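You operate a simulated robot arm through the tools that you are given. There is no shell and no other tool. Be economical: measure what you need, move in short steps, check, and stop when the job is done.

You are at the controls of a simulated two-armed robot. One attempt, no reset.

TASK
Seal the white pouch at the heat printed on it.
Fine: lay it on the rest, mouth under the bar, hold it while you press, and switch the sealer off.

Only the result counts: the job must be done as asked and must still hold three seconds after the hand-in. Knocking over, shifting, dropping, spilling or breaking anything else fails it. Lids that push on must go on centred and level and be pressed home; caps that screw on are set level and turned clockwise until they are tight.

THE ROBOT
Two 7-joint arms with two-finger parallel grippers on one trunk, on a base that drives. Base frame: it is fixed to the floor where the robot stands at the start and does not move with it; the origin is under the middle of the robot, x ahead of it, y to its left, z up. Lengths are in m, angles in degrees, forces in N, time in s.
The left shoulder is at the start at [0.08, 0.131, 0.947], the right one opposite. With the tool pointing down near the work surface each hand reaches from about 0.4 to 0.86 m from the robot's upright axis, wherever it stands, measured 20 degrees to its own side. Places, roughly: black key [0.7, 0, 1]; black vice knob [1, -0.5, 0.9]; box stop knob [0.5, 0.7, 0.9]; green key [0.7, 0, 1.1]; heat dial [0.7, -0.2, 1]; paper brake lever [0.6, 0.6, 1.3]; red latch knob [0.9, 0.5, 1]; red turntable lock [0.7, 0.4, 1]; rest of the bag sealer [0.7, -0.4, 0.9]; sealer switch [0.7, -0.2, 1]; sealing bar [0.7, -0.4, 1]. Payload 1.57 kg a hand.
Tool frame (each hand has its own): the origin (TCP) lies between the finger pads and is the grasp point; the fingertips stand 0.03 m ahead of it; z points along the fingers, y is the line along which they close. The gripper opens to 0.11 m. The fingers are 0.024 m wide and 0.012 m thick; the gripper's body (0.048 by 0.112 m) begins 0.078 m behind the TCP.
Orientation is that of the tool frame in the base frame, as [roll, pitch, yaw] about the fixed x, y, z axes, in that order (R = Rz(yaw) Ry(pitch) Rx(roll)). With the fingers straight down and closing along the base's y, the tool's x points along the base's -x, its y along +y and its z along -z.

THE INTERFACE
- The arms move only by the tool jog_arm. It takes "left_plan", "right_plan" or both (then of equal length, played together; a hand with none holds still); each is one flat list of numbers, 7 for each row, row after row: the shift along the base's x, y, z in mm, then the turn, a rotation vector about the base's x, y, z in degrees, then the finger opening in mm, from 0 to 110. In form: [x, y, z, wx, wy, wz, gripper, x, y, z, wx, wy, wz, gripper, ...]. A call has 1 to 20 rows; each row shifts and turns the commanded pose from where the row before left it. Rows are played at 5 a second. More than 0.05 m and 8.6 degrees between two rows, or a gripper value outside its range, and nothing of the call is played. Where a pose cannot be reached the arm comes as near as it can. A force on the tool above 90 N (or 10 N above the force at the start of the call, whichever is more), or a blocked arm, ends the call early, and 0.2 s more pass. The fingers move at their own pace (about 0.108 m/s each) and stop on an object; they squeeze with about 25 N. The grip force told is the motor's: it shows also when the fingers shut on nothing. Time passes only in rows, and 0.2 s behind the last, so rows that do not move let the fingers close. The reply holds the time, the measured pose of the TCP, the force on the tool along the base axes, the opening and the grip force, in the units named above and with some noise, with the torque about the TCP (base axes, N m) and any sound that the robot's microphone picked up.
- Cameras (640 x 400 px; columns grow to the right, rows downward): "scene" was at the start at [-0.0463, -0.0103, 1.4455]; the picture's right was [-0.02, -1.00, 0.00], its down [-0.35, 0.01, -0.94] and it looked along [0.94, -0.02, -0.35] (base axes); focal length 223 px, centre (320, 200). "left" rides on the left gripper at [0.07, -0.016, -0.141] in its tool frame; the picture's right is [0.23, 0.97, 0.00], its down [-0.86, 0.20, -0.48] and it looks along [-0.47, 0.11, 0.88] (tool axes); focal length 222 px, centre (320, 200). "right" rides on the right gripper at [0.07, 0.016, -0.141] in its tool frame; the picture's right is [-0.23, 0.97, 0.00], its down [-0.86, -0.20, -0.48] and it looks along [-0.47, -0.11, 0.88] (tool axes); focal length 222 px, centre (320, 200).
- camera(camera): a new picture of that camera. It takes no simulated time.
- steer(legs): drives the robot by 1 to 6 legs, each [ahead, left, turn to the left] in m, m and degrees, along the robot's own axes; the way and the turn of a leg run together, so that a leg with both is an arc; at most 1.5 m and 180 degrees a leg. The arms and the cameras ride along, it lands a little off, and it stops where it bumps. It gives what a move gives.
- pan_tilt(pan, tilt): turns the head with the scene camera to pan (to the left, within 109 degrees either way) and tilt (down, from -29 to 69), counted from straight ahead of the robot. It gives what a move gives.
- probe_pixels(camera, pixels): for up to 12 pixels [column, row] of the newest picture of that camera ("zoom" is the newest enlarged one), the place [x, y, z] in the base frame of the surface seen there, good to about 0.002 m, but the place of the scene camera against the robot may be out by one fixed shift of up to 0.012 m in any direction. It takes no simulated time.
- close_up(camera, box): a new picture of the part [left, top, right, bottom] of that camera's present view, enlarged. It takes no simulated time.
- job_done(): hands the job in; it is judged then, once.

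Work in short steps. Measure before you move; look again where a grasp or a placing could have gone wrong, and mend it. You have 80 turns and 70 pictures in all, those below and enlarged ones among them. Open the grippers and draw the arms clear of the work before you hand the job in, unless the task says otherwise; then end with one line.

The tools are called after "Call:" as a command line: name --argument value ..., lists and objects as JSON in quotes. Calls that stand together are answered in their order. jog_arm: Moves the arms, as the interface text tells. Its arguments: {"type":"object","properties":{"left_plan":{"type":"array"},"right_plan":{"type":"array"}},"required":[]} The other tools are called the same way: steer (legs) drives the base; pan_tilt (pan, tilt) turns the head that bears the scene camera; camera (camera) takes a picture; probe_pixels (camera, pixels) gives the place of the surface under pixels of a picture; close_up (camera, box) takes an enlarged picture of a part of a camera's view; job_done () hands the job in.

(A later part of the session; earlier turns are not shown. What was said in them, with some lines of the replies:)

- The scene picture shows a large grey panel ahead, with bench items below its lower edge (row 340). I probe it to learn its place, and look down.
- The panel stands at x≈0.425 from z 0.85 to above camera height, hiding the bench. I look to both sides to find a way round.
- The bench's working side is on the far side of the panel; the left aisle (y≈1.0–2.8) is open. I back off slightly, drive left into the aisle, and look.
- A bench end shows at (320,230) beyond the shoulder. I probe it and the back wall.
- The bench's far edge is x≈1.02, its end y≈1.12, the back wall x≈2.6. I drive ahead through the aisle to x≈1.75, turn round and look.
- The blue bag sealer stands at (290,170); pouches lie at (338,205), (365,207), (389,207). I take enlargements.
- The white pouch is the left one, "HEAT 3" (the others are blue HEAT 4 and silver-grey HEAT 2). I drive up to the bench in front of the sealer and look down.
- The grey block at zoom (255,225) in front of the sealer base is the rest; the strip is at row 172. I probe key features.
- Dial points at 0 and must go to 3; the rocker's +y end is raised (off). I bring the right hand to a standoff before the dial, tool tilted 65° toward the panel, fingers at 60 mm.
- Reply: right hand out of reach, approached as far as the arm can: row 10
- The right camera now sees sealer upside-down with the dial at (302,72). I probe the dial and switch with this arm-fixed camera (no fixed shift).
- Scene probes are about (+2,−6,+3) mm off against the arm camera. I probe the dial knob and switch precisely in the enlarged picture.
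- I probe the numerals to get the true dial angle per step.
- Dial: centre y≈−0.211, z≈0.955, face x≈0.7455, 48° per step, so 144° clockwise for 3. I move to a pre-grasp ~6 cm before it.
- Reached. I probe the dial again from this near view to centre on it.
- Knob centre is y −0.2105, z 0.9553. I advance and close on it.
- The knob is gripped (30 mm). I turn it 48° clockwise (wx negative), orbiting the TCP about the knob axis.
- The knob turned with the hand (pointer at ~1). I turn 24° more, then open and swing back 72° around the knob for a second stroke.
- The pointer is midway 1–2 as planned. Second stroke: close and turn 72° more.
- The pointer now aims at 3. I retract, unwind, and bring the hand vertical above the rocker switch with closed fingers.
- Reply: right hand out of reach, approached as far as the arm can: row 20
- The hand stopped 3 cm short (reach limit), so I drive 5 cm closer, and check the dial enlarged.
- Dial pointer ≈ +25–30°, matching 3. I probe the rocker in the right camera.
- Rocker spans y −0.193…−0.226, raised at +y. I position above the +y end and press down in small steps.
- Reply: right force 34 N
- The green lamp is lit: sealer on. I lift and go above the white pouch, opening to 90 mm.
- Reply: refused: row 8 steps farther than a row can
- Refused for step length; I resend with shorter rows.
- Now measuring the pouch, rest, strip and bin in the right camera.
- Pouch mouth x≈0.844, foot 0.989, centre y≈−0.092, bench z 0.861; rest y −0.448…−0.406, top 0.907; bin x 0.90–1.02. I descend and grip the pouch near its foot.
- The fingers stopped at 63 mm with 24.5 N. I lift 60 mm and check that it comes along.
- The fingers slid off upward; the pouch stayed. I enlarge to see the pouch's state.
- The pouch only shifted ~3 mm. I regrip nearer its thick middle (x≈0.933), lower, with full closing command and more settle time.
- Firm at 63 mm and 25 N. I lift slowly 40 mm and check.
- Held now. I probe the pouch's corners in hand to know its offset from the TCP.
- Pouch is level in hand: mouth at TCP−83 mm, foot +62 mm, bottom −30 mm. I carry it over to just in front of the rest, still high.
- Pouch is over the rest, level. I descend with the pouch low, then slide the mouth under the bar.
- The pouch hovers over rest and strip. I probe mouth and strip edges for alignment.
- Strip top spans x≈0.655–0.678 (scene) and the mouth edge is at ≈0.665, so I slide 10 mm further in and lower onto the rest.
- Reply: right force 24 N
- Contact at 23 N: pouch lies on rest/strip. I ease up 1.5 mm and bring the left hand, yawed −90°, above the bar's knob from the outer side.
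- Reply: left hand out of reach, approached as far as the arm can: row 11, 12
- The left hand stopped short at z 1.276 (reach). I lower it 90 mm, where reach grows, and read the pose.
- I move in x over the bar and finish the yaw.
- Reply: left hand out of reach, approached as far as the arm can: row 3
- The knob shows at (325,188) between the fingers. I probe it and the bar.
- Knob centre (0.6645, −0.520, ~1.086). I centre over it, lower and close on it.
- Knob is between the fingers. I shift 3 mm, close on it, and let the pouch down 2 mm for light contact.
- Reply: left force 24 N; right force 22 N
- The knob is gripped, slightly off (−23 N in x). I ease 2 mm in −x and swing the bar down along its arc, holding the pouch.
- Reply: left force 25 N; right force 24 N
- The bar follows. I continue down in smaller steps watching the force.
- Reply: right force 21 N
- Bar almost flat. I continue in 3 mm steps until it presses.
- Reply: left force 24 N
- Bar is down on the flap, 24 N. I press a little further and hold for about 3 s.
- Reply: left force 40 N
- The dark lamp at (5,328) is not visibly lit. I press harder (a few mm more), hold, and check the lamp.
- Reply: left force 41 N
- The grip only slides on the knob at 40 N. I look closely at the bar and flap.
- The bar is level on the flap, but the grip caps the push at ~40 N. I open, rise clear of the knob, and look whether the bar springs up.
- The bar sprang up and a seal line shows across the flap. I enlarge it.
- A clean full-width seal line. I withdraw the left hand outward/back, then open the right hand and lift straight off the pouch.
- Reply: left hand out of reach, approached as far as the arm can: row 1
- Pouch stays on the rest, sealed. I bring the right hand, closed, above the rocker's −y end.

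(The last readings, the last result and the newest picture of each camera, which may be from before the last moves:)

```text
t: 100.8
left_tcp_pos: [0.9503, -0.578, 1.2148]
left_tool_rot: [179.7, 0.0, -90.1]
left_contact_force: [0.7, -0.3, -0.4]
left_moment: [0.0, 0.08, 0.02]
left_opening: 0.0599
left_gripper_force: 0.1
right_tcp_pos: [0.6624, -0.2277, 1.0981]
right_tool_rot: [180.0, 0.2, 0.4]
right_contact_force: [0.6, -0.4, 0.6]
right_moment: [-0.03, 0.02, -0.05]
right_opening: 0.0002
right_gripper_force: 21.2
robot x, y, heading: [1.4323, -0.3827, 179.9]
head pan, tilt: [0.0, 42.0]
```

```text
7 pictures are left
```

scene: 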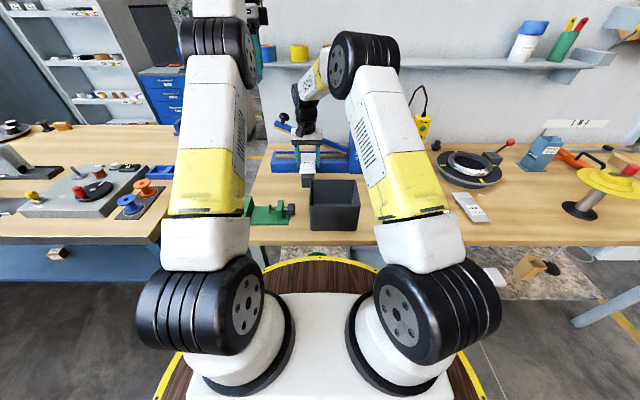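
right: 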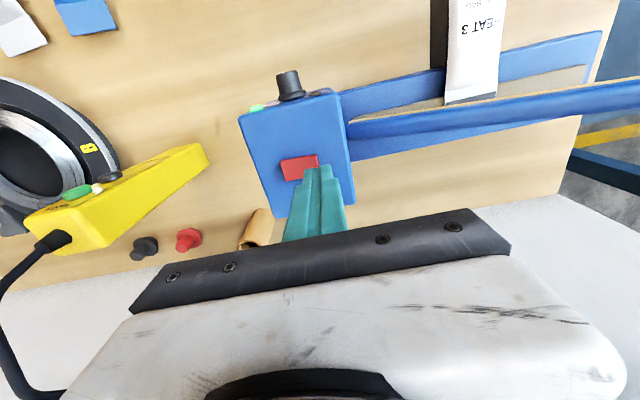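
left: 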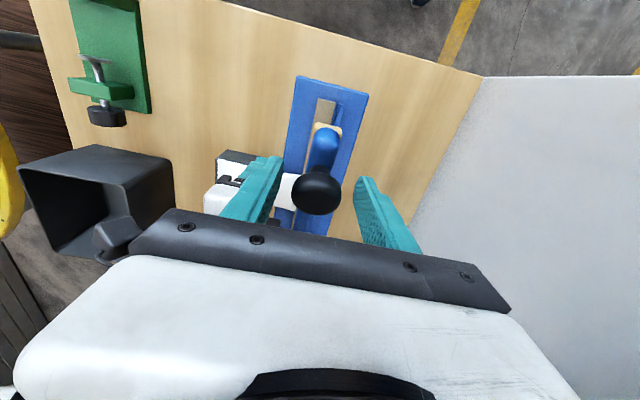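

The fingers are above the −y end of the rocker. I press down as before (to TCP z≈1.056).

Call:
jog_arm --right_plan '[0, 0, -15, 0, 0, 0, 0, 0, 0, -14, 0, 0, 0, 0, 0, 0, -4, 0, 0, 0, 0, 0, 0, -4, 0, 0, 0, 0, 0, 0, -3, 0, 0, 0, 0, 0, 0, -2, 0, 0, 0, 0]'

Call:
close_up --camera "scene" --box '[320, 90, 400, 160]'

```text
t: 102.2
left_tcp_pos: [0.95, -0.5796, 1.2142]
left_tool_rot: [179.8, 0.0, -90.0]
left_contact_force: [-0.9, -0.6, -0.3]
left_moment: [-0.03, 0.01, -0.02]
left_opening: 0.0598
left_gripper_force: 0.0
right_tcp_pos: [0.6625, -0.2296, 1.0588]
right_tool_rot: [179.9, 0.5, 0.4]
right_contact_force: [-1.2, 0.1, 19.6]
right_moment: [0.2, -0.13, 0.02]
right_opening: 0.0
right_gripper_force: 21.3
robot x, y, heading: [1.4289, -0.3836, 180.1]
head pan, tilt: [0.0, 42.0]
```

```text
5.71 times, centred on (360, 125) of scene
```

zoom: 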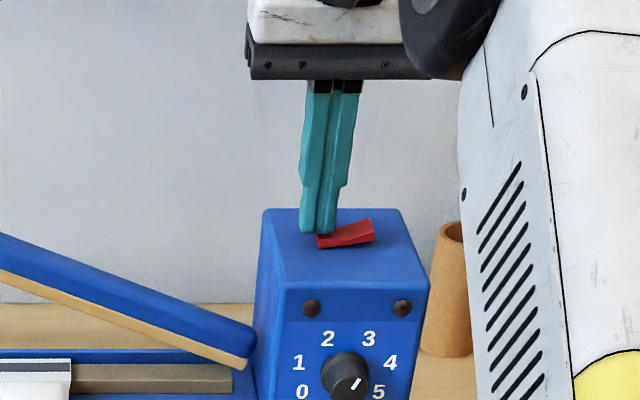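

Both lamps are dark: switched off. I lift and draw both hands clear, opening the right one, and check the scene.

Call:
jog_arm --right_plan '[0, 0, 30, 0, 0, 0, 0, 3, 0, 35, 0, 0, 0, 0, 40, 5, 5, 0, 0, 0, 0, 40, 5, 10, 0, 0, 0, 60, 45, 5, 15, 0, 0, 0, 90, 45, 5, 15, 0, 0, 0, 90, 45, 5, 15, 0, 0, 0, 90, 45, 5, 15, 0, 0, 0, 90]' --left_plan '[0, 0, 10, 0, 0, 0, 90, 10, 0, 10, 0, 0, 0, 90, 10, 0, 10, 0, 0, 0, 90, 10, 0, 10, 0, 0, 0, 90, 10, 0, 10, 0, 0, 0, 90, 10, 0, 10, 0, 0, 0, 90, 10, 0, 10, 0, 0, 0, 90, 10, 0, 10, 0, 0, 0, 90]'

Call:
camera --camera "scene"

Call:
close_up --camera "scene" --box '[250, 95, 400, 205]'

```text
t: 104.0
left_tcp_pos: [1.0166, -0.5784, 1.2919]
left_tool_rot: [179.8, 0.0, -90.1]
left_contact_force: [-1.1, 0.5, -0.5]
left_moment: [0.02, -0.04, 0.03]
left_opening: 0.0901
left_gripper_force: 0.0
right_tcp_pos: [0.9253, -0.2006, 1.1958]
right_tool_rot: [-180.0, 0.2, 0.4]
right_contact_force: [0.4, -0.3, -0.8]
right_moment: [-0.01, -0.01, 0.0]
right_opening: 0.0901
right_gripper_force: 0.1
robot x, y, heading: [1.4314, -0.3775, 179.9]
head pan, tilt: [0.0, 42.0]
```

```text
5 pictures are left
```

scene: 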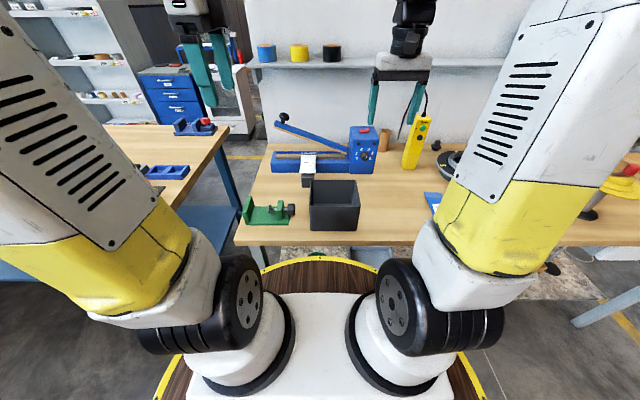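

```text
3.64 times, centred on (325, 150) of scene
```

zoom: 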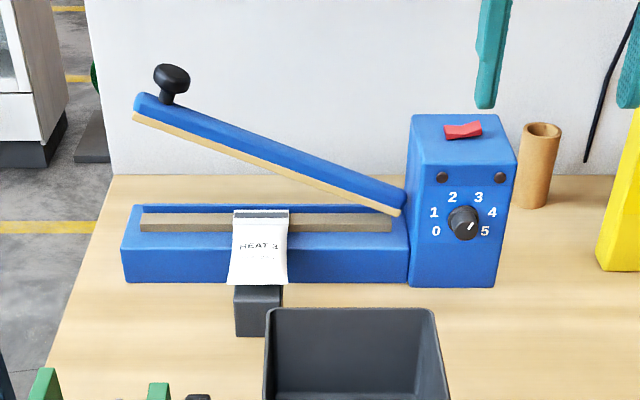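

The pouch lies sealed on the rest, the dial is at 3, both lamps are dark, and nothing else has moved. The hands are clear, so I hand in.

Call:
job_done

```text
The job is handed in.
```

I sealed the white pouch at heat 3, the heat printed on it, and handed the job in. It's lying on the rest with a full-width seal line, the sealer is off, and both hands are open and clear.
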